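You operate a simulated robot arm through the tools that you are given. There is no shell and no other tool. Be economical: measure what you need, move in short steps, check, and stop when the job is done.

Carry out the task below with a simulated robot arm. There is one attempt and no reset: what you move stays moved.

Task
Press the load down until the display shows 70 cm or less.
Fine: pin out to its rest and power on first; one stroke at a time, and none more once it shows; leave the power on.

The check looks at the end state, three seconds after you hand in, the way a careful person would. Anything else that was tipped, shoved, dropped, spilled or broken makes it a failure.

Robot
A 7-joint arm with a two-finger parallel gripper, fixed in place. Base frame: the origin is at the foot of the arm, x ahead of it, y to its left, z up. Lengths are in m, angles in degrees, forces in N, time in s.
With the tool pointing down near the work surface it reaches from about 0.48 to 0.92 m from the base axis. Its first joint turns from -115.0 to 115.0 degrees. Payload 3.91 kg.
The tool frame sits at the grasp point between the pads (the TCP): z along the fingers, y along the line on which they close. The tips reach 0.03 m beyond it. The gripper opens to 0.11 m. The fingers are 0.02 m wide and 0.01 m thick; the gripper's body (0.048 by 0.112 m) begins 0.055 m behind the TCP.
Orientation is that of the tool frame in the base frame, as [roll, pitch, yaw] about the fixed x, y, z axes, in that order (R = Rz(yaw) Ry(pitch) Rx(roll)). With the fingers straight down and closing along the base's y, the tool's x points along the base's -x, its y along +y and its z along -z.

Tools
- The arm moves only by the tool step_arm. Its argument "series" is one flat list of numbers, 7 for each row, row after row: the gripper command, from -1 (fully open) to 1 (shut), values between in proportion, then the shift along the tool's x, y, z in m, then the turn, a rotation vector about the tool's x, y, z in degrees. In form: [jaw, tx, ty, tz, ax, ay, az, jaw, tx, ty, tz, ax, ay, az, ...]. A call has 1 to 10 rows; each row is the pose to reach, as a shift and turn from the pose commanded when the call began, along the tool's axes at that moment. Each row takes 0.2 s and may step no farther than 0.05 m and 8.6 degrees from the row before; otherwise, or with a gripper value out of range, the whole call is refused. Where a pose cannot be reached the arm comes as near as it can. A force on the tool above 40 N (or 10 N above the force at the start of the call, whichever is more), or a blocked arm, ends the call early, and 0.2 s more pass. The fingers move at their own pace (about 0.153 m/s each) and stop on an object; they squeeze with about 34 N. The grip force told is the motor's: it shows also when the fingers shut on nothing. Time passes only in rows, and 0.2 s behind the last, so rows that repeat a pose let the fingers close. The reply holds the time, the measured pose of the TCP, the force on the tool along the base axes, the opening and the grip force, in the units named above and with some noise, with the torque about the TCP (base axes, N m) and any sound that the robot's microphone picked up.
- Cameras (640 x 400 px; columns grow to the right, rows downward): "scene" is fixed at [0.0514, -0.649, 1.7711]; the picture's right is [0.58, -0.82, 0.00], its down [-0.63, -0.44, -0.64] and it looks along [0.52, 0.37, -0.77] (base axes); focal length 345 px, centre (320, 200). "wrist" rides on the gripper at [0.072, 0.017, -0.103] in the tool frame; the picture's right is [-0.23, 0.97, 0.00], its down [-0.76, -0.18, -0.62] and it looks along [-0.61, -0.14, 0.78] (tool axes); focal length 222 px, centre (320, 200).
- capture(camera): a new picture of that camera. No time passes.
- move_column(by): slides the trunk up (or, below 0, down) by that many m; the arm rides with it, the base frame stays. It gives what a move gives, with no picture.
- measure_at(camera, pixels): for up to 12 pixels [column, row] of the newest picture of that camera ("zoom" is the newest enlarged one), the place [x, y, z] in the base frame of the surface seen there, good to about 0.003 m. No time passes.
- zoom(camera, box): a new picture of the part [left, top, right, bottom] of that camera's present view, enlarged. No time passes.
- finish_job(): hands the job in; it is judged then, once.

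Keep the steps short. Do not move on a guess: measure, check each grasp and each placing, and mend mistakes. In all there are 80 turns and 46 pictures (those below and enlarged ones count). Leave the gripper open and the arm clear of the work at the hand-in unless told otherwise, and finish with a single line.

The tools are called after "Request:" as a command line: name --argument value ..., lists and objects as JSON in quotes. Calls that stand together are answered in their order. step_arm: Moves the arm, as the interface text tells. Its arguments: {"type":"object","properties":{"series":{"type":"array"}},"required":["series"]} The other tools are called the same way: move_column (by) slides the trunk up or down; capture (camera) takes a picture; measure_at (camera, pixels) gives the place of the surface under pixels of a picture; zoom (camera, box) takes an enlarged picture of a part of a camera's view; finish_job () hands the job in.

At the start:

```text
time_s: 0.0
ee_pos: [0.4567, -0.3057, 1.4045]
ee_rot: [-179.9, 0.0, 179.9]
force: [-0.3, -0.5, -0.3]
wrist_torque: [0.02, 0.03, 0.01]
width: 0.1101
grip_force: 0.0
trunk travel left (down, up): [-0.825, 0.165]
```

scene: 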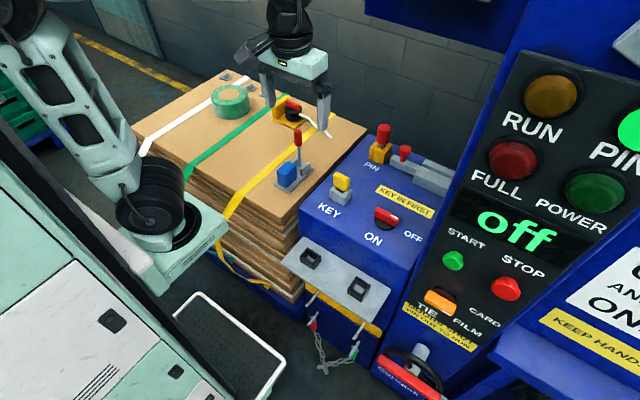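
wrist: 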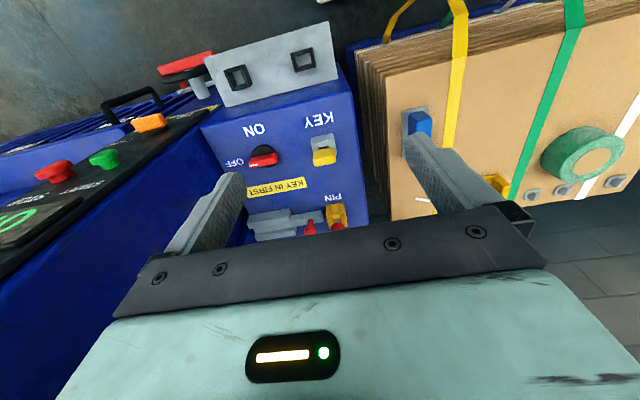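

The display reads "off". The control box has a pin, a key and an ON/OFF knob, and the panel has more buttons. I'll enlarge these before moving anything.

Request:
zoom --camera "scene" --box '[280, 110, 480, 260]'

Request:
zoom --camera "scene" --box '[360, 200, 640, 400]'

Request:
zoom --camera "scene" --box '[460, 20, 640, 280]'

Request:
zoom --camera "wrist" --box '[0, 20, 380, 260]'

Request:
zoom --camera "scene" --box '[200, 60, 350, 200]'

```text
2.67 times, centred on (380, 185) of scene
```

zoom: 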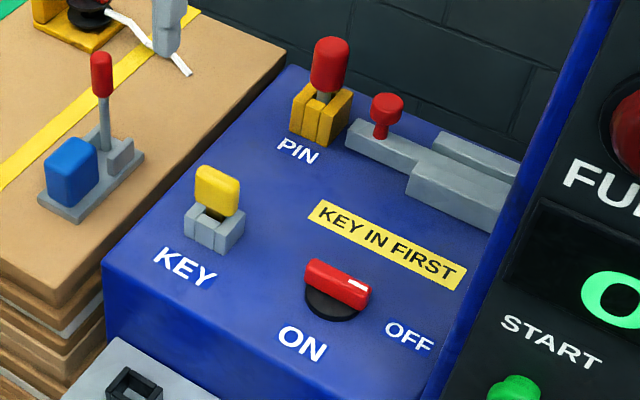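

```text
2.00 times, centred on (500, 300) of scene
```

zoom: 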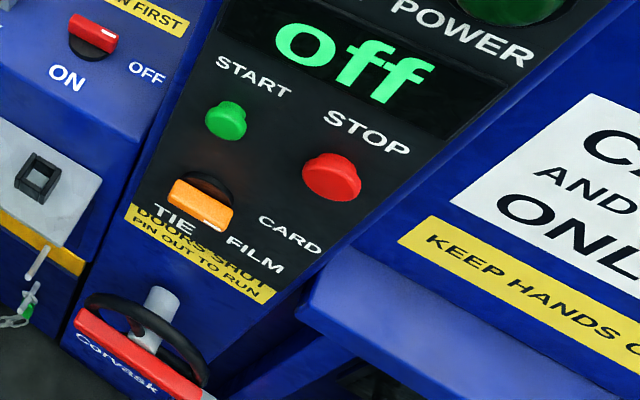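

```text
1.54 times, centred on (550, 150) of scene
```

zoom: 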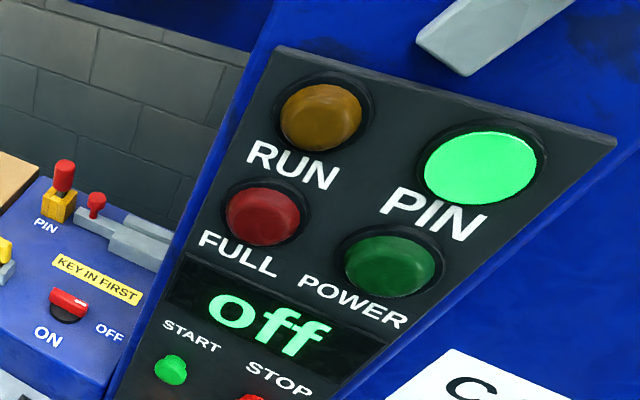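

```text
1.67 times, centred on (190, 140) of wrist
```

zoom: 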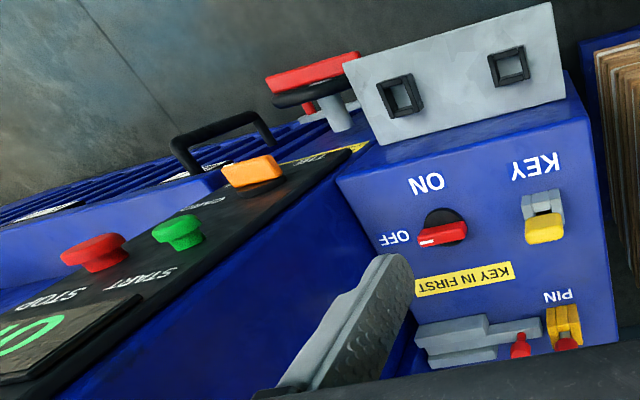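

```text
2.86 times, centred on (275, 130) of scene
```

zoom: 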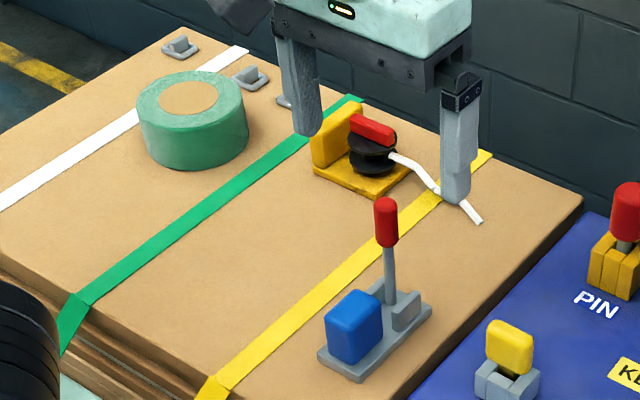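

I'll measure the main controls and surfaces in the scene picture.

Request:
capture --camera "scene"

Request:
measure_at --camera "scene" --pixels '[[383, 129], [384, 158], [405, 150], [342, 181], [343, 199], [386, 216], [365, 200], [420, 175], [454, 261], [440, 301], [506, 288], [400, 250]]'

Request:
measure_at --camera "scene" --pixels '[[550, 96], [635, 130], [515, 160], [515, 235], [455, 320], [470, 275], [525, 270], [298, 135], [288, 173], [295, 110], [410, 370], [600, 200]]'

```text
38 pictures are left
```

scene: 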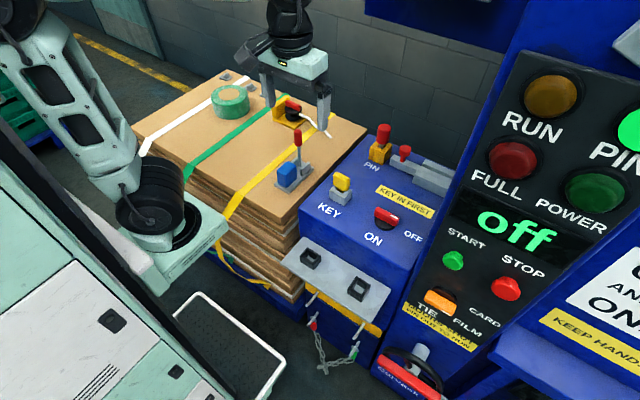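

```text
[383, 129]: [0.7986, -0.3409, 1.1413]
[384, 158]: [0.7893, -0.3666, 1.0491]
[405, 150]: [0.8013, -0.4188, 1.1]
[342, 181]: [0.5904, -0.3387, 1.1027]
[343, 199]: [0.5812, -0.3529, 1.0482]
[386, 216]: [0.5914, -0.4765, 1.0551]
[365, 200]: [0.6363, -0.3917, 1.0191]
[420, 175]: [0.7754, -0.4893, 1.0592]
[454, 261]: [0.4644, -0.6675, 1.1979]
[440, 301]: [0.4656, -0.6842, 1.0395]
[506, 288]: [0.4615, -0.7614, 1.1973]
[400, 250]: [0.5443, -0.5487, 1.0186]
```

```text
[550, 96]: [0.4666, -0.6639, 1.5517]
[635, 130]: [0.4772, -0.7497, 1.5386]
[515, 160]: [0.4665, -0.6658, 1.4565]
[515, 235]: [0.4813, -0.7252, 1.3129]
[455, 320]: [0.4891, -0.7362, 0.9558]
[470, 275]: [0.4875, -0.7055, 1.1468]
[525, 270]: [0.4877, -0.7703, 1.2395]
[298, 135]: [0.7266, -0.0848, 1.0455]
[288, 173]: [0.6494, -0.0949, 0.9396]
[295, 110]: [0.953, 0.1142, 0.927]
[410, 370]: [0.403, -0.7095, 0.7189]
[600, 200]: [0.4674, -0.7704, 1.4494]
```

The box top is at z≈1.02 and the panel is upright at x≈0.487, facing −x. I'll move the open gripper to about (0.54, −0.37, 1.22), above everything, to see the key, knob and pin closely.

Request:
step_arm --series '[-1, -0.017, -0.013, 0.036, 0, 0, 0, -1, -0.034, -0.026, 0.072, 0, 0, 0, -1, -0.051, -0.039, 0.108, 0, 0, 0, -1, -0.068, -0.052, 0.144, 0, 0, 0, -1, -0.083, -0.065, 0.18, 0, 0, 0, -1, -0.083, -0.065, 0.18, 0, 0, 0]'

Request:
capture --camera "wrist"

Request:
zoom --camera "scene" --box '[280, 220, 480, 400]'

```text
time_s: 1.4
ee_pos: [0.5415, -0.3704, 1.2248]
ee_rot: [-180.0, 0.0, 179.9]
force: [-0.6, 0.0, 1.0]
wrist_torque: [0.0, -0.03, 0.0]
width: 0.1101
grip_force: 0.0
trunk travel left (down, up): [-0.825, 0.165]
```

```text
37 pictures are left
```

wrist: 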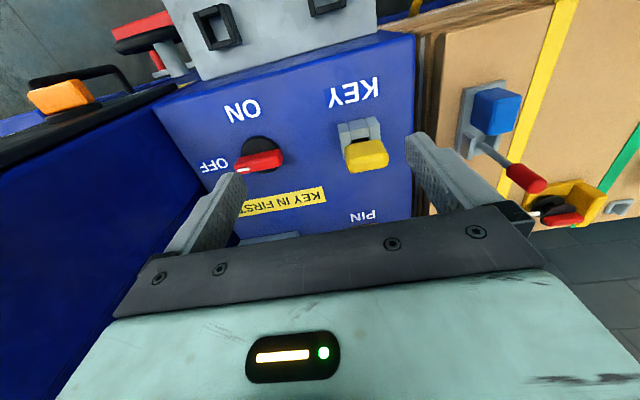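

```text
2.22 times, centred on (380, 310) of scene
```

zoom: 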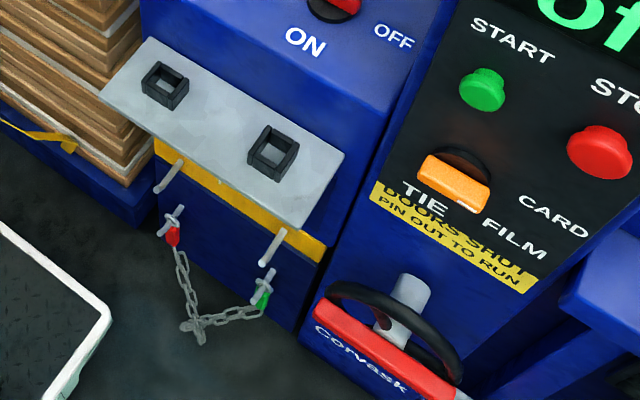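

The knob's white mark is at the OFF end. I'll enlarge the key and knob, and look at the selector and pin area in the scene view.

Request:
zoom --camera "wrist" --box '[180, 80, 420, 230]'

Request:
zoom --camera "scene" --box '[350, 105, 470, 200]'

Request:
zoom --camera "scene" --box '[400, 240, 520, 350]'

```text
2.67 times, centred on (300, 155) of wrist
```

zoom: 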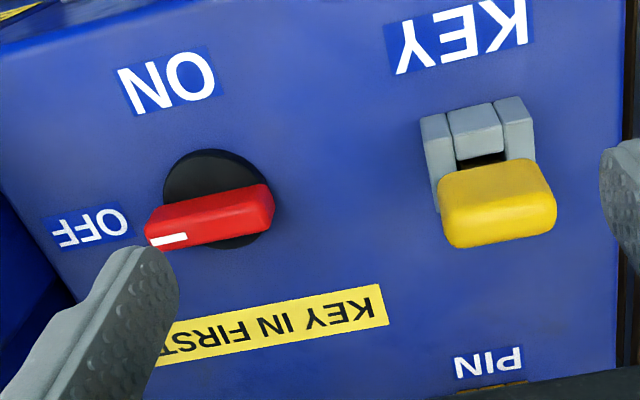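

```text
4.21 times, centred on (410, 152) of scene
```

zoom: 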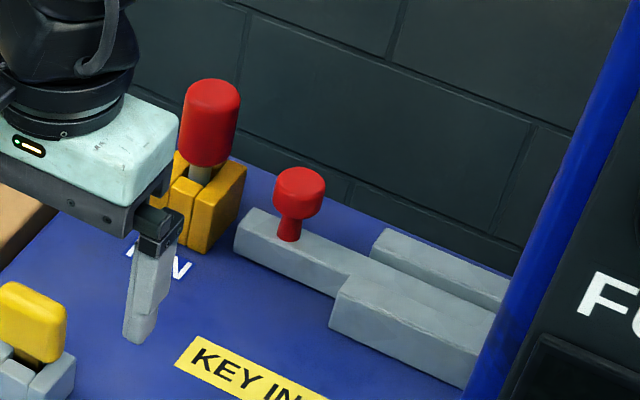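

```text
3.64 times, centred on (460, 295) of scene
```

zoom: 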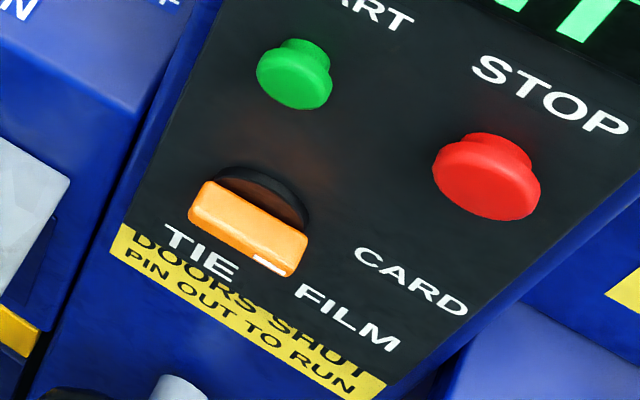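

The key sits in a grey socket, the red pin sits in the yellow PIN block with the PIN lamp lit, and a grey bar with a red knob lies beside it. I'll move forward, above all of these, to get a proper view of the pin.

Request:
step_arm --series '[-1, -0.04, 0, -0.01, 0, 0, 0, -1, -0.08, 0, -0.02, 0, 0, 0, -1, -0.12, -0.01, -0.03, 0, 0, 0, -1, -0.16, -0.01, -0.03, 0, 0, 0]'

Request:
capture --camera "wrist"

Request:
measure_at --camera "scene" --pixels '[[311, 258], [358, 288], [303, 252], [318, 262], [350, 282], [366, 290], [310, 250], [312, 266], [335, 270], [300, 240], [385, 290], [290, 262]]'

```text
time_s: 2.4
ee_pos: [0.6823, -0.37, 1.2335]
ee_rot: [178.1, -3.2, -179.8]
force: [-1.6, -4.2, 9.6]
wrist_torque: [0.29, -0.18, 0.01]
width: 0.1102
grip_force: 0.1
trunk travel left (down, up): [-0.825, 0.165]
stopped in row 4: the force on the tool passed its limit at 48 N (the readings are from after the stop); the commanded pose is now the measured one
```

```text
32 pictures are left
```

wrist: 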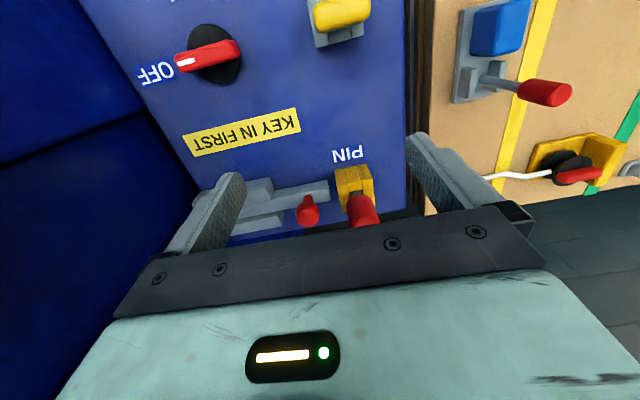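

```text
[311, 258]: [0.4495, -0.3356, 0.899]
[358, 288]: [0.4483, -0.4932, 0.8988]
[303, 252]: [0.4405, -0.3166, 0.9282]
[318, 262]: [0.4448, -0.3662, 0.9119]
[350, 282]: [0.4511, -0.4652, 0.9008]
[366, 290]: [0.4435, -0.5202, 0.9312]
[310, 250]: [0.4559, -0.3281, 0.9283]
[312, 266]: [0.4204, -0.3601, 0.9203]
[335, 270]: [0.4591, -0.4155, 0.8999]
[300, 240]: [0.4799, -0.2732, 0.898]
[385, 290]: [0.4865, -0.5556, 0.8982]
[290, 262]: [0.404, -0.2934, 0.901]
```

The arm stopped on contact. I'll look at the scene to see what it touched.

Request:
capture --camera "scene"

```text
31 pictures are left
```

scene: 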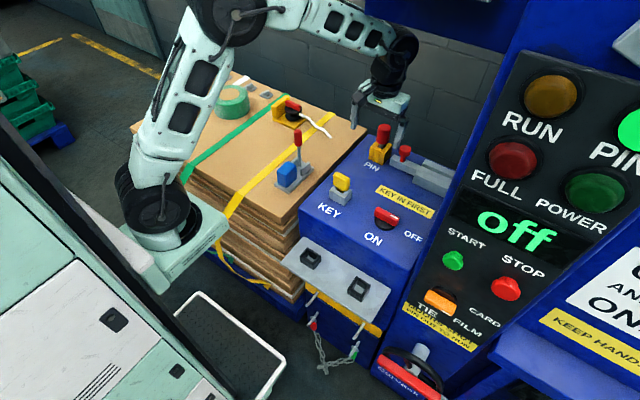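

Request:
measure_at --camera "scene" --pixels '[[440, 15], [375, 10], [500, 45], [395, 40], [400, 55], [415, 20], [510, 60], [383, 129], [384, 150], [480, 20], [380, 3], [500, 5]]'

Request:
zoom --camera "scene" --box '[320, 0, 520, 180]'

```text
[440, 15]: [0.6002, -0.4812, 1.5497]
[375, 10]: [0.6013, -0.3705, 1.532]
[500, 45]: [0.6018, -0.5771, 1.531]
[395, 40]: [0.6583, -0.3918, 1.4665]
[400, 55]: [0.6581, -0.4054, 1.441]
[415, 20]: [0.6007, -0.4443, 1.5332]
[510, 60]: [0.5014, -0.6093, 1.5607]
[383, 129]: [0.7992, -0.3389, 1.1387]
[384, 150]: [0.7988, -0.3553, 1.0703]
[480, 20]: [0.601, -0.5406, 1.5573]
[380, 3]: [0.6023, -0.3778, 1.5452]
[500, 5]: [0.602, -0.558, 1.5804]
```

```text
2.22 times, centred on (420, 90) of scene
```

zoom: 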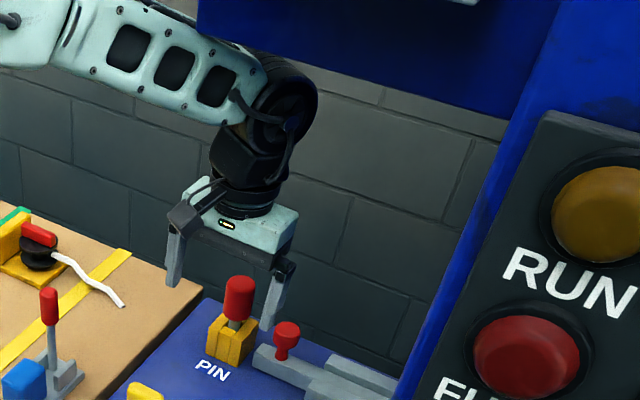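

The blue head overhangs x>0.60 with its underside at z≈1.51, and the wrist touched it. The hand must stay lower there. I'll drop about 3 cm straight down and straighten the tool, then look again.

Request:
step_arm --series '[-1, 0.01, 0, 0.02, 0, 0, 0, -1, 0.015, 0, 0.03, 1.9, 3.2, 0]'

Request:
zoom --camera "wrist" --box '[180, 110, 420, 260]'

```text
time_s: 3.0
ee_pos: [0.6587, -0.373, 1.2067]
ee_rot: [-179.8, -5.8, 179.9]
force: [0.3, -0.1, -0.6]
wrist_torque: [0.0, 0.0, -0.04]
width: 0.1102
grip_force: 0.0
trunk travel left (down, up): [-0.825, 0.165]
```

```text
2.67 times, centred on (300, 185) of wrist
```

zoom: 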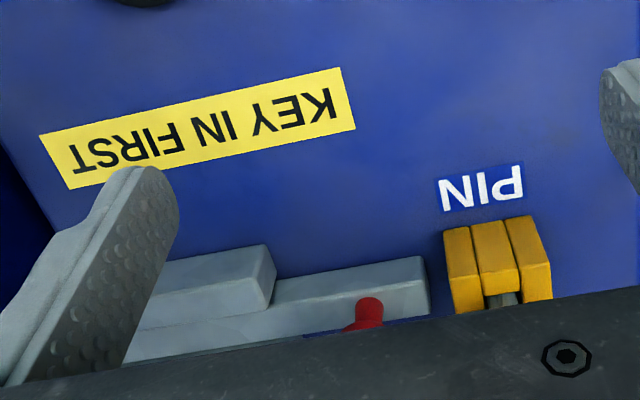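

I can now see that the yellow block is a square-ring socket with the pin's grey shaft inside. I'll undo the tilt and enlarge the grey shelf, whose two black square sockets may be the rests.

Request:
step_arm --series '[-1, 0, 0, 0, 0, -5.8, 0, -1, 0, 0, 0, 0, -5.8, 0]'

Request:
zoom --camera "scene" --box '[280, 230, 400, 310]'

```text
time_s: 3.6
ee_pos: [0.6607, -0.3734, 1.2071]
ee_rot: [-179.8, 0.0, 180.0]
force: [0.3, -0.3, -0.5]
wrist_torque: [0.01, 0.0, 0.0]
width: 0.1099
grip_force: 0.1
trunk travel left (down, up): [-0.825, 0.165]
```

```text
5.00 times, centred on (340, 270) of scene
```

zoom: 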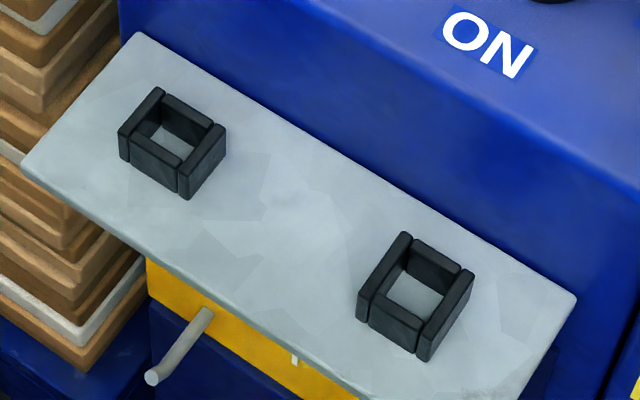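

The two sockets look slightly different in shape. I'll measure their rims and holes.

Request:
measure_at --camera "zoom" --pixels '[[157, 91], [218, 127], [184, 174], [123, 128], [165, 99], [208, 122], [406, 236], [470, 273], [424, 330], [362, 292], [414, 245], [459, 269]]'

Request:
measure_at --camera "zoom" --pixels '[[160, 124], [192, 146], [182, 158], [150, 144], [405, 270], [443, 294], [425, 318], [388, 294], [135, 140], [175, 165], [374, 305], [410, 328]]'

```text
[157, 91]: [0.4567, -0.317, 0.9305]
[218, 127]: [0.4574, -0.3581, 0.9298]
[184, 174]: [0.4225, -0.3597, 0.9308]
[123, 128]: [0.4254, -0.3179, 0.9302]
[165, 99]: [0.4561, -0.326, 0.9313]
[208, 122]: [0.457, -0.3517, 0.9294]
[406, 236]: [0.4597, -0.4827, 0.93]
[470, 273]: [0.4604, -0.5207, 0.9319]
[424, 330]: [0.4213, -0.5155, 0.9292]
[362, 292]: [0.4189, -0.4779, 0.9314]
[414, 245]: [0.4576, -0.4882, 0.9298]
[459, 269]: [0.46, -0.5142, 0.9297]
```

```text
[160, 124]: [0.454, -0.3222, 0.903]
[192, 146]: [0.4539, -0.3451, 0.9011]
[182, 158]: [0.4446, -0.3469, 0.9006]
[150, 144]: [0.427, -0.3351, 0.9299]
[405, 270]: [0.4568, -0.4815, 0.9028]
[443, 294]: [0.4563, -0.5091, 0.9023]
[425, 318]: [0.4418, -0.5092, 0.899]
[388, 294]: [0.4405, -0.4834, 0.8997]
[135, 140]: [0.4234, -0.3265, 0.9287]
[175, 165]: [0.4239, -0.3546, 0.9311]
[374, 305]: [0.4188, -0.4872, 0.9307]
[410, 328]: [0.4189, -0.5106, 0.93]
```

Left ring: 36×44 mm outside, with an oblong hole. Right ring: about 42×40 mm, with a square hole. I'll compare these with the PIN and KEY sockets.

Request:
zoom --camera "scene" --box '[320, 115, 425, 215]'

Request:
capture --camera "wrist"

```text
4.00 times, centred on (372, 165) of scene
```

zoom: 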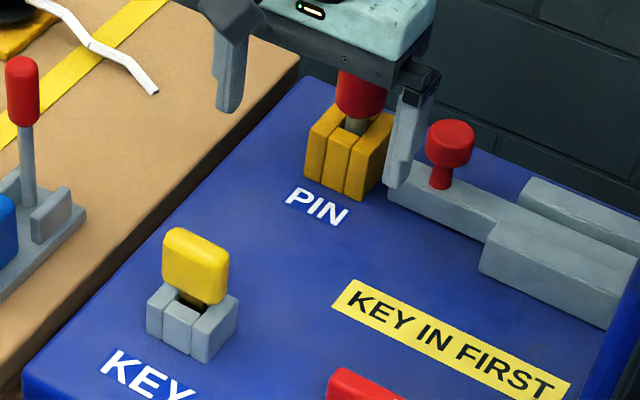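

```text
26 pictures are left
```

wrist: 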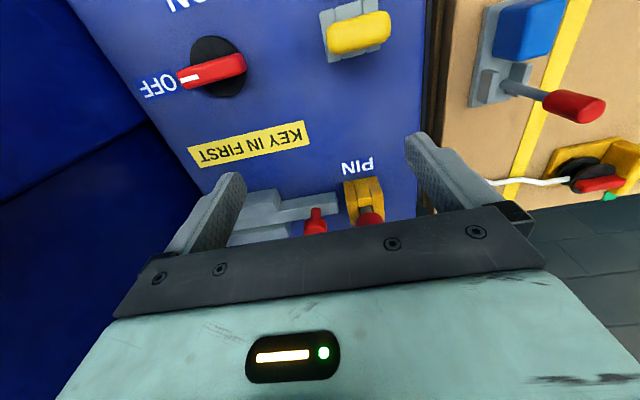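

Request:
measure_at --camera "zoom" --pixels '[[312, 125], [338, 140], [372, 150], [325, 108], [390, 116], [356, 124], [362, 95], [155, 295], [205, 320], [236, 300], [220, 260], [188, 297]]'

Request:
measure_at --camera "zoom" --pixels '[[342, 80], [380, 85], [360, 112], [165, 250], [225, 280], [196, 240], [170, 232], [226, 258], [450, 130], [440, 185], [395, 195], [480, 240]]'

```text
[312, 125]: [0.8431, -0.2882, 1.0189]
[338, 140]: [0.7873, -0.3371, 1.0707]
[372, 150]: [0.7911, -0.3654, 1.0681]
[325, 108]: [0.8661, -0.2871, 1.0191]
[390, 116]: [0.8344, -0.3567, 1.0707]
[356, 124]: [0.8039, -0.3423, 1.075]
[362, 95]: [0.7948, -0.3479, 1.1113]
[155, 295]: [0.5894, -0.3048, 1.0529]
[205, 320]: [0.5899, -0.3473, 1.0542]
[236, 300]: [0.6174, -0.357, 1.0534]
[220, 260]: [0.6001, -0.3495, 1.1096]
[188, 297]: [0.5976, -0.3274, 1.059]
```

```text
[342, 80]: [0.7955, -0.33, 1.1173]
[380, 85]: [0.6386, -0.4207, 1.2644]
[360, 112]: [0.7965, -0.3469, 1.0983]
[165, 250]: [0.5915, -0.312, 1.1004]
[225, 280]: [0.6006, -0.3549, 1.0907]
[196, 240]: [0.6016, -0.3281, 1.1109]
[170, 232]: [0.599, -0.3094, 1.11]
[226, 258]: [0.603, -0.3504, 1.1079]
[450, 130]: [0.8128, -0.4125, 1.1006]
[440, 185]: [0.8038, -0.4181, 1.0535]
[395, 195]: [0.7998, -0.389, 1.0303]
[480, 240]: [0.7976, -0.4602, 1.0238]
```

The KEY socket is oblong along y like the left black ring. The PIN socket is squarer, so the right black ring at (0.440, −0.499) is the pin's rest. I'll move forward at z≈1.20 with y≈−0.345 to see the pin from above.

Request:
step_arm --series '[-1, -0.03, 0.015, 0.005, 0, 0, 0, -1, -0.06, 0.03, 0.008, 0, 0, 0, -1, -0.08, 0.03, 0.008, 0, 0, 0, -1, -0.08, 0.03, 0.008, 0, 0, 0]'

Request:
capture --camera "wrist"

```text
time_s: 4.6
ee_pos: [0.7398, -0.3429, 1.1989]
ee_rot: [-179.8, 0.0, 179.9]
force: [1.3, -0.9, -0.1]
wrist_torque: [0.01, -0.03, 0.03]
width: 0.1102
grip_force: 0.0
trunk travel left (down, up): [-0.825, 0.165]
```

```text
25 pictures are left
```

wrist: 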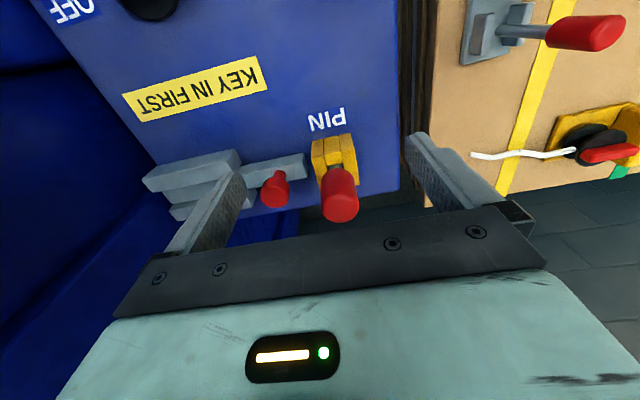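

Request:
zoom --camera "wrist" --box '[230, 100, 390, 230]'

Request:
measure_at --camera "wrist" --pixels '[[339, 207], [326, 208], [352, 207], [340, 195], [339, 217], [338, 183], [316, 145], [348, 138], [352, 150], [319, 160], [272, 193], [333, 165]]'

```text
3.08 times, centred on (310, 165) of wrist
```

zoom: 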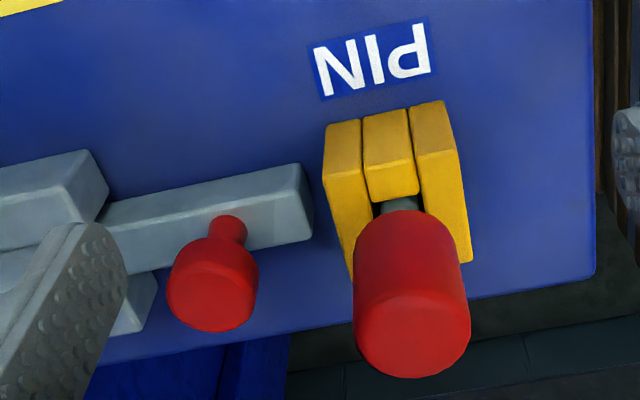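

```text
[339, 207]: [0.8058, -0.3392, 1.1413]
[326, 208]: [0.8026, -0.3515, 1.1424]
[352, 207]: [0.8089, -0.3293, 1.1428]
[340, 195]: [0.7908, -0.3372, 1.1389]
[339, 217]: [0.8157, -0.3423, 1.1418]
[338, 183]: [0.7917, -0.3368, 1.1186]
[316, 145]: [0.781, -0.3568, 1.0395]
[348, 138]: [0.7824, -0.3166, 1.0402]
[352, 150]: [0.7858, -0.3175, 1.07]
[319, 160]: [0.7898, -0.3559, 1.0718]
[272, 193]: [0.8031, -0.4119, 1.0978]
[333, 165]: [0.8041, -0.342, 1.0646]
```

The pin handle is centred at (0.806, −0.340), radius ≈15 mm, z 1.095–1.142. The red bolt knob beside it is at y=−0.412, so I'll narrow the jaws to about 6 cm. Then I move over the pin, go down to z≈1.12, and don't close yet.

Request:
step_arm --series '[-0.09, -0.033, 0.001, 0, 0, 0, 0, -0.09, -0.066, 0.002, 0, 0, 0, 0, -0.09, -0.066, 0.002, 0.0, 0, 0, 0, -0.09, -0.066, 0.002, 0.03, 0, 0, 0, -0.09, -0.066, 0.002, 0.055, 0, 0, 0, -0.09, -0.066, 0.002, 0.08, 0, 0, 0]'

Request:
capture --camera "wrist"

```text
time_s: 6.0
ee_pos: [0.8062, -0.3413, 1.1175]
ee_rot: [-179.8, -0.1, 179.9]
force: [-1.4, 0.3, 1.0]
wrist_torque: [-0.03, 0.0, 0.01]
width: 0.06
grip_force: 0.0
trunk travel left (down, up): [-0.825, 0.165]
```

```text
23 pictures are left
```

wrist: 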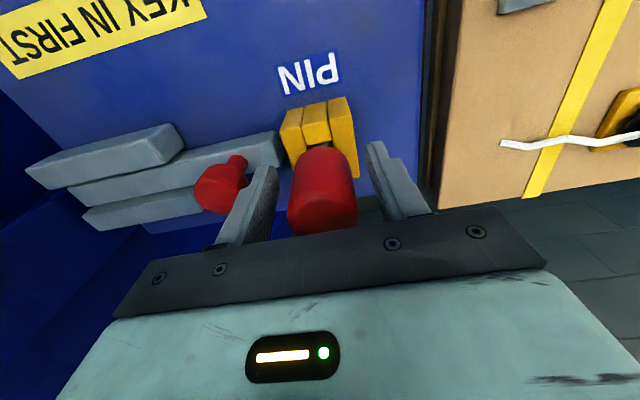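

The handle sits between the pads. I'll close on it.

Request:
step_arm --series '[1, 0, 0, 0, 0, 0, 0, 1, 0, 0, 0, 0, 0, 0]'

```text
time_s: 6.6
ee_pos: [0.8057, -0.3414, 1.1177]
ee_rot: [-179.7, -0.1, 179.9]
force: [-0.2, -0.5, 0.4]
wrist_torque: [0.02, 0.0, -0.01]
width: 0.0368
grip_force: 34.6
trunk travel left (down, up): [-0.825, 0.165]
```

It grips at 37 mm. I'll lift straight up 7 cm.

Request:
step_arm --series '[1, 0, 0, -0.02, 0, 0, 0, 1, 0, 0, -0.04, 0, 0, 0, 1, 0, 0, -0.06, 0, 0, 0, 1, 0, 0, -0.075, 0, 0, 0]'

Request:
capture --camera "scene"

```text
time_s: 7.6
ee_pos: [0.8045, -0.3407, 1.1934]
ee_rot: [-179.8, -0.1, 179.8]
force: [0.1, 0.1, -1.0]
wrist_torque: [0.04, 0.04, 0.01]
width: 0.0372
grip_force: 34.1
trunk travel left (down, up): [-0.825, 0.165]
```

```text
22 pictures are left
```

scene: 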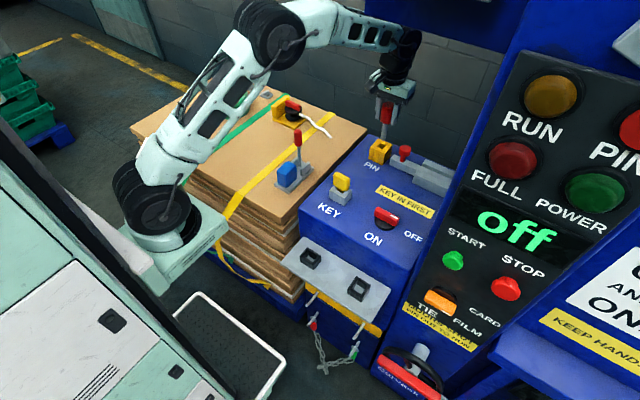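

The pin came out, and the PIN lamp changed from green to red. I'll enlarge the pin and lamp to check the shaft.

Request:
zoom --camera "scene" --box '[345, 60, 445, 200]'

Request:
measure_at --camera "scene" --pixels '[[384, 122], [384, 130], [384, 135], [383, 137], [387, 108]]'

```text
2.86 times, centred on (395, 130) of scene
```

zoom: 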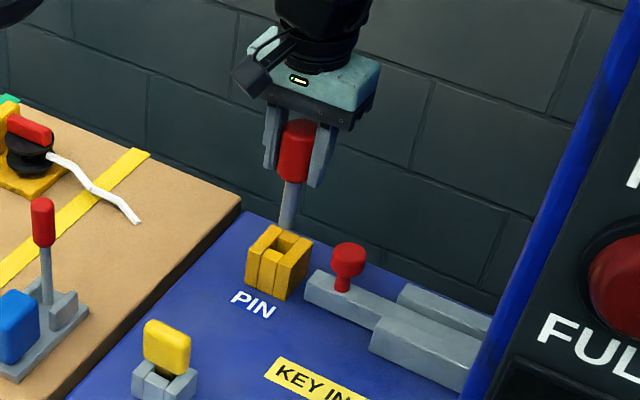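

```text
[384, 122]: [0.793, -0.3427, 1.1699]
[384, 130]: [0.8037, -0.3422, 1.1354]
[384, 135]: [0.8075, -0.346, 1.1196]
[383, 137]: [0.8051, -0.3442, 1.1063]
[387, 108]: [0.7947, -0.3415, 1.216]
```

The shaft ends at about z 1.10, roughly 94 mm below the TCP. I'll carry it along a straight line between the key and the power knob to above the right black ring (0.440, −0.499), staying low under the head.

Request:
step_arm --series '[1, 0.036, -0.014, 0.005, 0, 0, 0, 1, 0.073, -0.031, 0.01, 0, 0, 0, 1, 0.109, -0.047, 0.01, 0, 0, 0, 1, 0.146, -0.063, 0.01, 0, 0, 0, 1, 0.182, -0.079, 0.01, 0, 0, 0]'

Request:
step_arm --series '[1, 0.036, -0.016, 0, 0, 0, 0, 1, 0.073, -0.032, 0, 0, 0, 0, 1, 0.109, -0.048, 0, 0, 0, 0, 1, 0.146, -0.064, 0, 0, 0, 0, 1, 0.182, -0.079, 0, 0, 0, 0, 1, 0.182, -0.079, 0, 0, 0, 0]'

Request:
capture --camera "wrist"

```text
time_s: 8.8
ee_pos: [0.6222, -0.4204, 1.1839]
ee_rot: [-179.9, -0.1, 179.8]
force: [-0.2, 0.9, -1.4]
wrist_torque: [-0.03, 0.02, 0.0]
width: 0.0372
grip_force: 33.7
trunk travel left (down, up): [-0.825, 0.165]
```

```text
time_s: 10.2
ee_pos: [0.4416, -0.4983, 1.1854]
ee_rot: [-179.8, -0.1, 179.9]
force: [0.3, -0.7, -1.2]
wrist_torque: [0.01, -0.01, 0.0]
width: 0.0367
grip_force: 34.0
trunk travel left (down, up): [-0.825, 0.165]
```

```text
20 pictures are left
```

wrist: 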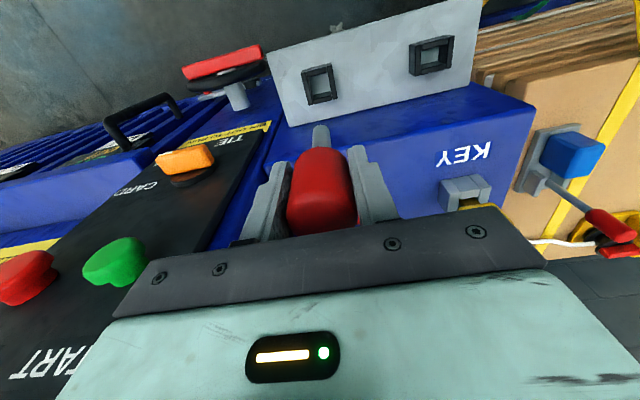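

I can see the shaft tip at about (318,127) and the ring at about (320,84). I'll measure the ring and tip from this camera.

Request:
measure_at --camera "wrist" --pixels '[[304, 71], [330, 67], [336, 97], [309, 103], [313, 76], [326, 74], [330, 93], [316, 96], [319, 85], [319, 130], [322, 138]]'

Request:
zoom --camera "scene" --box '[290, 170, 410, 310]'

```text
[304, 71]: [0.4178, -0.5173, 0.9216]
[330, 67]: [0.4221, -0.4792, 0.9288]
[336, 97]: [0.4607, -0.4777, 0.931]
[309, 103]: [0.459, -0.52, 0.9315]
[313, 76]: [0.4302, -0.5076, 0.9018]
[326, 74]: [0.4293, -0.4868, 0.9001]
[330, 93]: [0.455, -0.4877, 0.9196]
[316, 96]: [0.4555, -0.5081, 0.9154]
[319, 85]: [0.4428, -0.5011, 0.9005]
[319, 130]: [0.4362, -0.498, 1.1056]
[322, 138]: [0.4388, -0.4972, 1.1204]
```

```text
2.86 times, centred on (350, 240) of scene
```

zoom: 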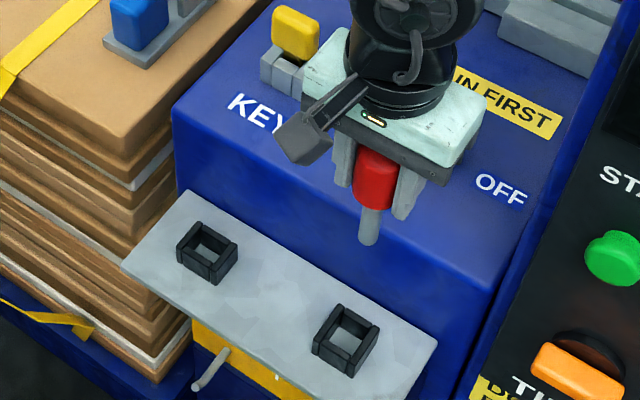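

The tip axis and ring centre (0.440, −0.4985) agree within about 2 mm. I'll descend to just above the rim first.

Request:
step_arm --series '[1, 0.002, 0, 0.035, 0, 0, 0, 1, 0.002, 0, 0.07, 0, 0, 0, 1, 0.002, 0, 0.105, 0, 0, 0, 1, 0.002, 0, 0.13, 0, 0, 0, 1, 0.002, 0, 0.148, 0, 0, 0, 1, 0.002, 0, 0.148, 0, 0, 0]'

Request:
zoom --camera "scene" --box '[310, 230, 400, 310]'

```text
time_s: 11.6
ee_pos: [0.4399, -0.4982, 1.0369]
ee_rot: [-179.9, -0.2, 179.9]
force: [0.3, 0.4, 0.0]
wrist_torque: [0.03, -0.01, -0.01]
width: 0.0369
grip_force: 33.9
trunk travel left (down, up): [-0.825, 0.165]
```

```text
5.00 times, centred on (355, 270) of scene
```

zoom: 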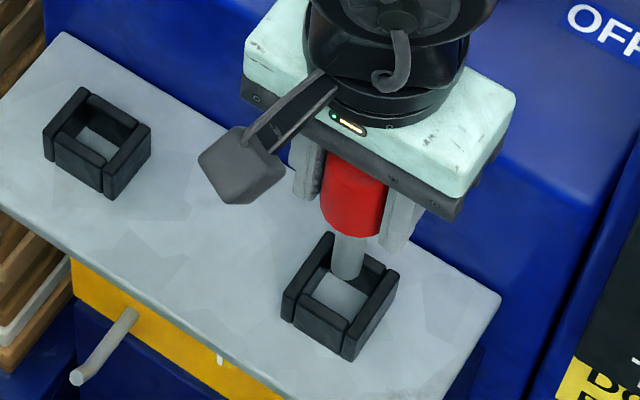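

Request:
measure_at --camera "zoom" --pixels '[[348, 275], [348, 262], [338, 268], [359, 268], [350, 245], [322, 245], [388, 270], [350, 345], [290, 305], [340, 300]]'

Request:
capture --camera "wrist"

```text
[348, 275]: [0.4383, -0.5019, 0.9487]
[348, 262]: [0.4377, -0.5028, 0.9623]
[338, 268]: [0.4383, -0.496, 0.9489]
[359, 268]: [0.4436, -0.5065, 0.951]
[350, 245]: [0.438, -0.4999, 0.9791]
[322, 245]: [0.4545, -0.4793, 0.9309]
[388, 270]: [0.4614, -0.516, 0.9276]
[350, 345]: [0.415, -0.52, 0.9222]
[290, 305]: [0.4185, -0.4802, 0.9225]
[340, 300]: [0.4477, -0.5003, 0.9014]
```

```text
17 pictures are left
```

wrist: 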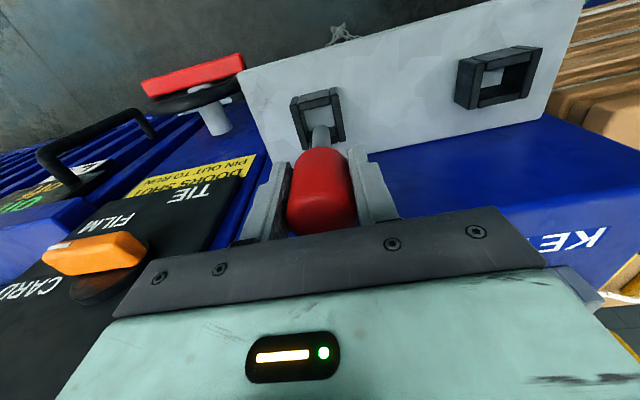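

The tip axis is at (0.443, −0.498) and its bottom is about 14 mm above the rim. I'll shift 2 mm toward −x and lower it into the ring gently.

Request:
step_arm --series '[1, 0.002, 0, 0.008, 0, 0, 0, 1, 0.002, 0, 0.016, 0, 0, 0, 1, 0.002, 0, 0.024, 0, 0, 0, 1, 0.002, 0, 0.032, 0, 0, 0, 1, 0.002, 0, 0.038, 0, 0, 0]'

Request:
zoom --camera "scene" --box '[310, 230, 400, 310]'

```text
time_s: 12.8
ee_pos: [0.4362, -0.4991, 0.9988]
ee_rot: [-179.8, 0.0, 179.8]
force: [-0.4, 0.3, -1.0]
wrist_torque: [0.0, -0.02, 0.0]
width: 0.0366
grip_force: 34.3
trunk travel left (down, up): [-0.825, 0.165]
```

```text
5.00 times, centred on (355, 270) of scene
```

zoom: 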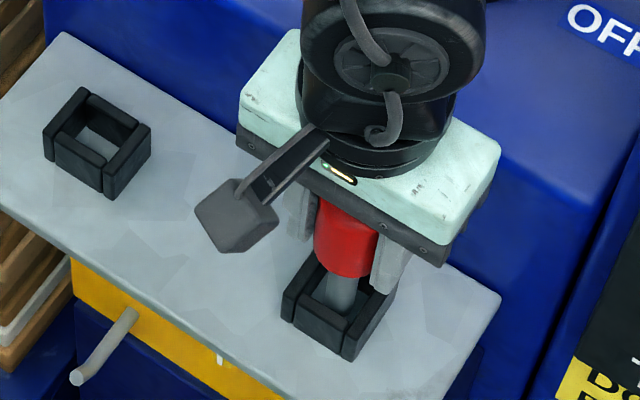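

The shaft is inside the ring with no contact force yet. I'll lower in 2 mm steps until it touches the floor.

Request:
step_arm --series '[1, 0, 0, 0.002, 0, 0, 0, 1, 0, 0, 0.004, 0, 0, 0]'

```text
time_s: 13.4
ee_pos: [0.4361, -0.4995, 0.9951]
ee_rot: [-179.6, 0.0, 179.9]
force: [-0.3, 1.4, 26.6]
wrist_torque: [0.51, -0.09, 0.14]
width: 0.0376
grip_force: 33.9
trunk travel left (down, up): [-0.825, 0.165]
```

It's on the floor (27 N). I'll open and rise straight up 10 cm.

Request:
step_arm --series '[1, 0, 0, -0.001, 0, 0, 0, -0.2, 0, 0, -0.001, 0, 0, 0, -0.2, 0, 0, -0.001, 0, 0, 0, -0.2, 0, 0, -0.03, 0, 0, 0, -0.2, 0, 0, -0.07, 0, 0, 0, -0.2, 0, 0, -0.11, 0, 0, 0, -0.2, 0, 0, -0.15, 0, 0, 0, -0.2, 0, 0, -0.19, 0, 0, 0]'

Request:
capture --camera "scene"

Request:
capture --camera "wrist"

```text
time_s: 15.2
ee_pos: [0.4378, -0.498, 1.1848]
ee_rot: [-179.8, 0.0, 180.0]
force: [0.2, -0.7, 0.2]
wrist_torque: [0.03, -0.01, 0.03]
width: 0.0658
grip_force: 0.0
trunk travel left (down, up): [-0.825, 0.165]
```

```text
15 pictures are left
```

scene: 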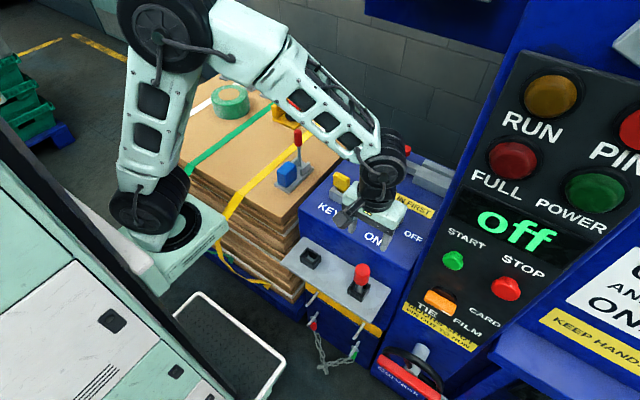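

```text
14 pictures are left
```

wrist: 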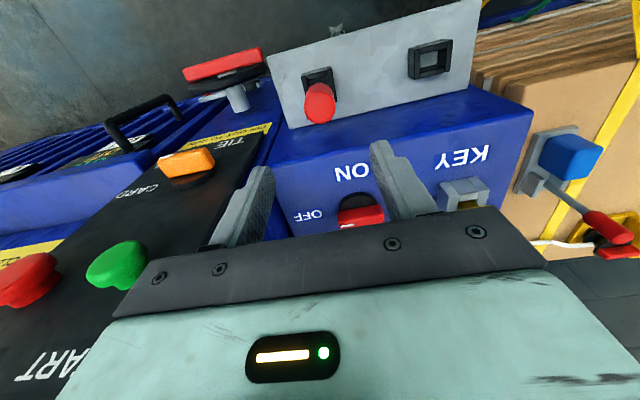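

The pin stands upright in its rest. Next is the power knob. I'll move back over the box to about (0.57, −0.44, 1.19) to look straight at the knob and measure it.

Request:
step_arm --series '[-0.2, -0.04, 0.02, 0, 0, 0, 0, -0.2, -0.08, 0.04, 0, 0, 0, 0, -0.2, -0.12, 0.06, 0, 0, 0, 0, -0.2, -0.13, 0.06, 0, 0, 0, 0]'

Request:
zoom --camera "wrist" --box '[140, 40, 460, 240]'

```text
time_s: 16.2
ee_pos: [0.5681, -0.4383, 1.1859]
ee_rot: [-179.8, -0.2, 179.9]
force: [0.2, 0.3, 0.3]
wrist_torque: [0.03, 0.03, 0.0]
width: 0.0663
grip_force: 0.0
trunk travel left (down, up): [-0.825, 0.165]
```

```text
2.00 times, centred on (300, 140) of wrist
```

zoom: 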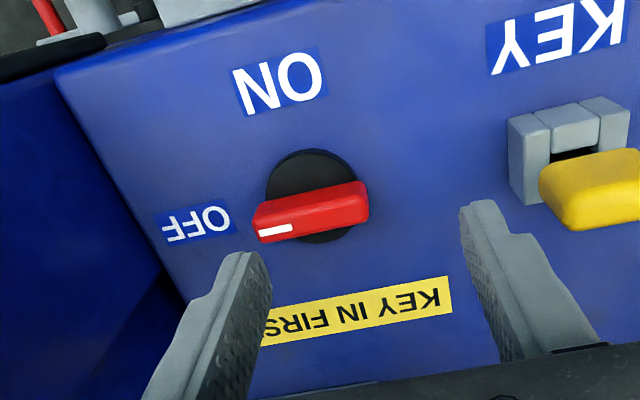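

Request:
measure_at --camera "zoom" --pixels '[[257, 220], [366, 195], [274, 232], [350, 210], [312, 212], [308, 197], [316, 228], [312, 152], [275, 78], [195, 225], [268, 185], [345, 165]]'

```text
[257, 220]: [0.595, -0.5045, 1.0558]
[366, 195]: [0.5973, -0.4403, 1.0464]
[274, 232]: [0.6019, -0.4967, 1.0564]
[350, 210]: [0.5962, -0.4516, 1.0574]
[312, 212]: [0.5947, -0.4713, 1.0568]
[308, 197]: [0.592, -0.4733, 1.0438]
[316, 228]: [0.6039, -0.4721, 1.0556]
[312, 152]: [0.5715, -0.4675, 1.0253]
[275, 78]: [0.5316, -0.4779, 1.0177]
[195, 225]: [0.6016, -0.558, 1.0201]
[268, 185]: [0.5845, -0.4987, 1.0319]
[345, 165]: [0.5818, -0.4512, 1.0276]
```

The bar lies along y, centred at (0.599, −0.472), top z 1.057, disc at z≈1.03. ON lies toward −x, so it needs a 90° clockwise turn. I'll turn the gripper −90° about its own axis so it closes across the bar, and it can turn back with the knob.

Request:
step_arm --series '[-0.2, 0, 0, 0, 0, 0, -8.5, -0.2, 0, 0, 0, 0, 0, -17, -0.2, 0, 0, 0, 0, 0, -25.5, -0.2, 0, 0, 0, 0, 0, -34, -0.2, 0, 0, 0, 0, 0, -42.5, -0.2, 0, 0, 0, 0, 0, -51, -0.2, 0, 0, 0, 0, 0, -59.5, -0.2, -0.01, -0.01, 0, 0, 0, -68, -0.2, -0.02, -0.02, 0, 0, 0, -76.5, -0.2, -0.031, -0.034, 0, 0, 0, -85]'

Request:
step_arm --series '[-0.2, 0, 0, 0, 0, 0, -5, -0.2, 0, 0, 0, 0, 0, -5]'

```text
time_s: 18.4
ee_pos: [0.5985, -0.4732, 1.184]
ee_rot: [179.8, -0.2, -94.9]
force: [-0.6, -0.2, 0.7]
wrist_torque: [-0.03, -0.02, -0.01]
width: 0.0662
grip_force: 0.0
trunk travel left (down, up): [-0.825, 0.165]
```

```text
time_s: 19.0
ee_pos: [0.5982, -0.4731, 1.1846]
ee_rot: [180.0, -0.1, -90.1]
force: [0.2, 0.4, 0.2]
wrist_torque: [-0.01, -0.04, 0.01]
width: 0.066
grip_force: 0.1
trunk travel left (down, up): [-0.825, 0.165]
```

The tool is aligned over the knob. I'll descend to z≈1.067 with the tips just above the disc.

Request:
step_arm --series '[-0.2, 0, 0, 0.03, 0, 0, 0, -0.2, 0, 0, 0.06, 0, 0, 0, -0.2, 0, 0, 0.09, 0, 0, 0, -0.2, 0, 0, 0.105, 0, 0, 0, -0.2, 0, 0, 0.1175, 0, 0, 0, -0.2, 0, 0, 0.1175, 0, 0, 0]'

Request:
capture --camera "wrist"

```text
time_s: 20.4
ee_pos: [0.598, -0.4732, 1.0667]
ee_rot: [179.9, -0.2, -90.1]
force: [-0.1, -1.7, 0.2]
wrist_torque: [0.0, 0.0, -0.01]
width: 0.066
grip_force: 0.1
trunk travel left (down, up): [-0.825, 0.165]
```

```text
12 pictures are left
```

wrist: 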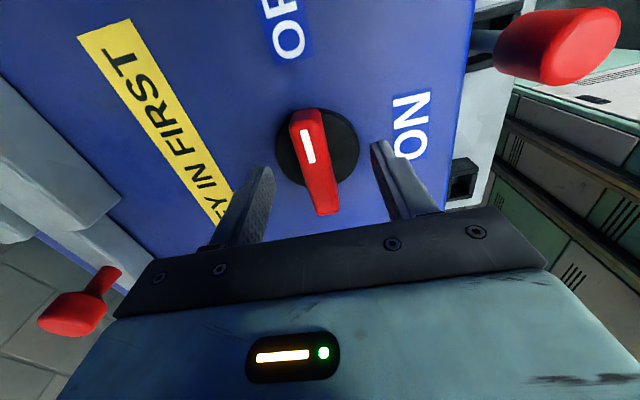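

The bar is between the fingers. I'll close on it.

Request:
step_arm --series '[1, 0, 0, 0, 0, 0, 0, 1, 0, 0, 0, 0, 0, 0, 1, 0, 0, 0, 0, 0, 0]'

```text
time_s: 21.2
ee_pos: [0.5991, -0.4727, 1.0664]
ee_rot: [180.0, -0.2, -90.1]
force: [8.2, -1.4, -2.6]
wrist_torque: [-0.38, -0.31, 0.03]
width: 0.018
grip_force: 44.9
trunk travel left (down, up): [-0.825, 0.165]
```

It grips at 18 mm. I'll turn +85°, toward ON.

Request:
step_arm --series '[1, 0, -0.001, 0, 0, 0, 8.5, 1, 0, -0.001, 0, 0, 0, 17, 1, 0, -0.001, 0, 0, 0, 25.5, 1, 0, -0.001, 0, 0, 0, 34, 1, 0, -0.001, 0, 0, 0, 42.5, 1, 0, -0.001, 0, 0, 0, 51, 1, 0, -0.001, 0, 0, 0, 59.5, 1, 0, -0.001, 0, 0, 0, 68, 1, 0, -0.001, 0, 0, 0, 76.5, 1, 0, -0.001, 0, 0, 0, 85]'

Request:
capture --camera "scene"

```text
time_s: 23.4
ee_pos: [0.6022, -0.4743, 1.0666]
ee_rot: [-179.6, 0.2, -175.3]
force: [29.6, -12.8, 3.3]
wrist_torque: [0.41, 0.4, 0.01]
width: 0.0177
grip_force: 44.6
trunk travel left (down, up): [-0.825, 0.165]
```

```text
11 pictures are left
```

scene: 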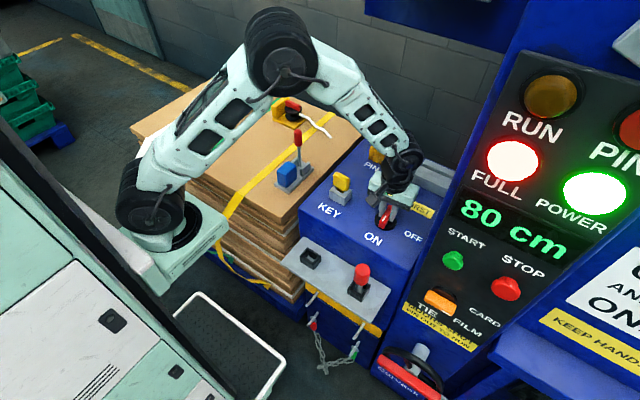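

Power is on, the display shows 80 cm, and the POWER and FULL lamps are lit. I'll ease the side load, finish the last 5°, open, and rise.

Request:
step_arm --series '[1, -0.003, -0.001, 0, 0, 0, 0, 1, -0.003, -0.001, 0, 0, 0, 5, -0.2, -0.003, -0.001, 0, 0, 0, 5, -0.2, -0.003, -0.001, 0, 0, 0, 5, -0.2, -0.003, -0.001, -0.03, 0, 0, 5, -0.2, -0.003, -0.001, -0.07, 0, 0, 5, -0.2, -0.003, -0.001, -0.115, 0, 0, 5]'

Request:
zoom --camera "wrist" --box '[100, 40, 420, 240]'

```text
time_s: 25.0
ee_pos: [0.6017, -0.4741, 1.1802]
ee_rot: [-179.9, -0.1, 180.0]
force: [0.8, -0.2, -0.2]
wrist_torque: [0.01, 0.01, 0.0]
width: 0.0661
grip_force: 0.1
trunk travel left (down, up): [-0.825, 0.165]
```

```text
2.00 times, centred on (260, 140) of wrist
```

zoom: 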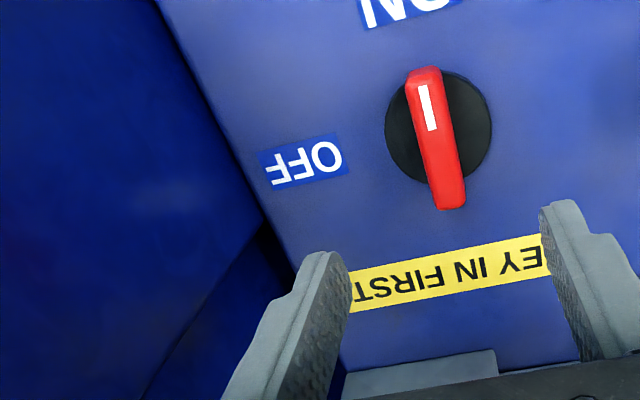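

The knob points to ON. Before pressing START I want to know where the orange TIE/FILM/CARD selector points, so I'll measure its mark and labels, and the START button.

Request:
measure_at --camera "scene" --pixels '[[427, 309], [467, 327], [485, 312], [446, 312], [427, 295], [437, 302], [440, 288], [450, 297], [454, 261], [453, 268], [453, 254], [462, 266]]'

Request:
zoom --camera "scene" --box '[400, 230, 530, 350]'

```text
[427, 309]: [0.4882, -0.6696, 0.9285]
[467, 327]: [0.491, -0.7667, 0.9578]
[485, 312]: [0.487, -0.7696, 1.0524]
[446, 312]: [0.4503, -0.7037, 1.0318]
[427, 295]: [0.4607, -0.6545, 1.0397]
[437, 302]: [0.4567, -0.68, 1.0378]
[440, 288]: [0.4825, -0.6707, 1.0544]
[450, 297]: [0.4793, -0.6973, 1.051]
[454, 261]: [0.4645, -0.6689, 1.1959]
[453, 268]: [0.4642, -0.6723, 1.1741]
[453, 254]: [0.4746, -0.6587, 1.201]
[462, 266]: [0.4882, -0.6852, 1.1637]
```

```text
3.33 times, centred on (465, 290) of scene
```

zoom: 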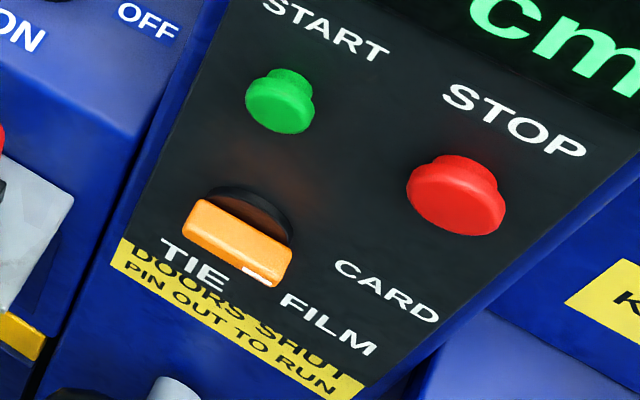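

The selector's mark points straight toward CARD, and TIE lies straight below it, so it's already right for this load. START is at (0.464, −0.668, 1.19) and faces −x. I'll retract in front of the panel with the fingers shut, then tilt the tool forward.

Request:
step_arm --series '[1, 0.045, 0, 0, 0, 0, 0, 1, 0.09, 0, 0, 0, 0, 0, 1, 0.135, 0, 0, 0, 0, 0, 1, 0.18, 0, -0.01, 0, 0, 0, 1, 0.225, 0, -0.01, 0, 0, 0, 1, 0.235, -0.045, -0.01, 0, 0, 0, 1, 0.235, -0.09, -0.01, 0, 0, 0, 1, 0.235, -0.135, -0.01, 0, 0, 0, 1, 0.235, -0.18, -0.01, 0, 0, 0, 1, 0.235, -0.194, -0.01, 0, 0, 0]'

Request:
step_arm --series '[1, 0, 0, 0, 0, -8.5, 0, 1, 0, 0, 0, 0, -17, 0, 1, 0, 0, 0, 0, -25.5, 0, 1, 0, 0, 0, 0, -34, 0, 1, 0, 0, 0, 0, -42.5, 0, 1, 0, 0, 0, 0, -51, 0, 1, 0, 0, 0, 0, -59.5, 0, 1, 0, 0, 0, 0, -68, 0, 1, 0, 0, 0, 0, -76, 0]'

Request:
capture --camera "scene"

```text
time_s: 27.2
ee_pos: [0.3648, -0.6672, 1.1937]
ee_rot: [-179.8, -0.2, 179.9]
force: [0.2, 0.6, -0.8]
wrist_torque: [0.0, 0.04, 0.01]
width: 0.0002
grip_force: 33.8
trunk travel left (down, up): [-0.825, 0.165]
```

```text
time_s: 29.2
ee_pos: [0.3674, -0.6679, 1.1935]
ee_rot: [-179.0, 76.1, -179.2]
force: [0.6, 0.0, 0.4]
wrist_torque: [0.01, -0.01, 0.0]
width: 0.0
grip_force: 33.7
trunk travel left (down, up): [-0.825, 0.165]
```

```text
8 pictures are left
```

scene: 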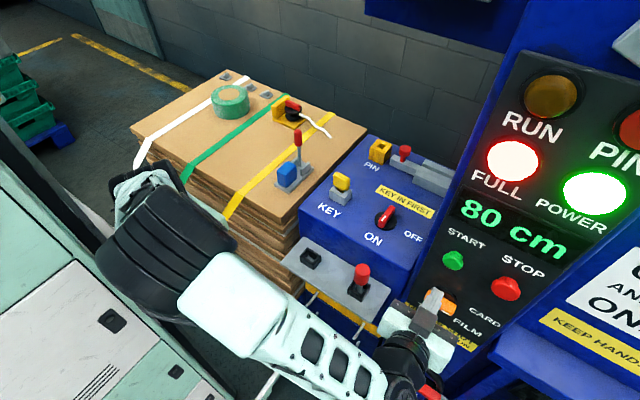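

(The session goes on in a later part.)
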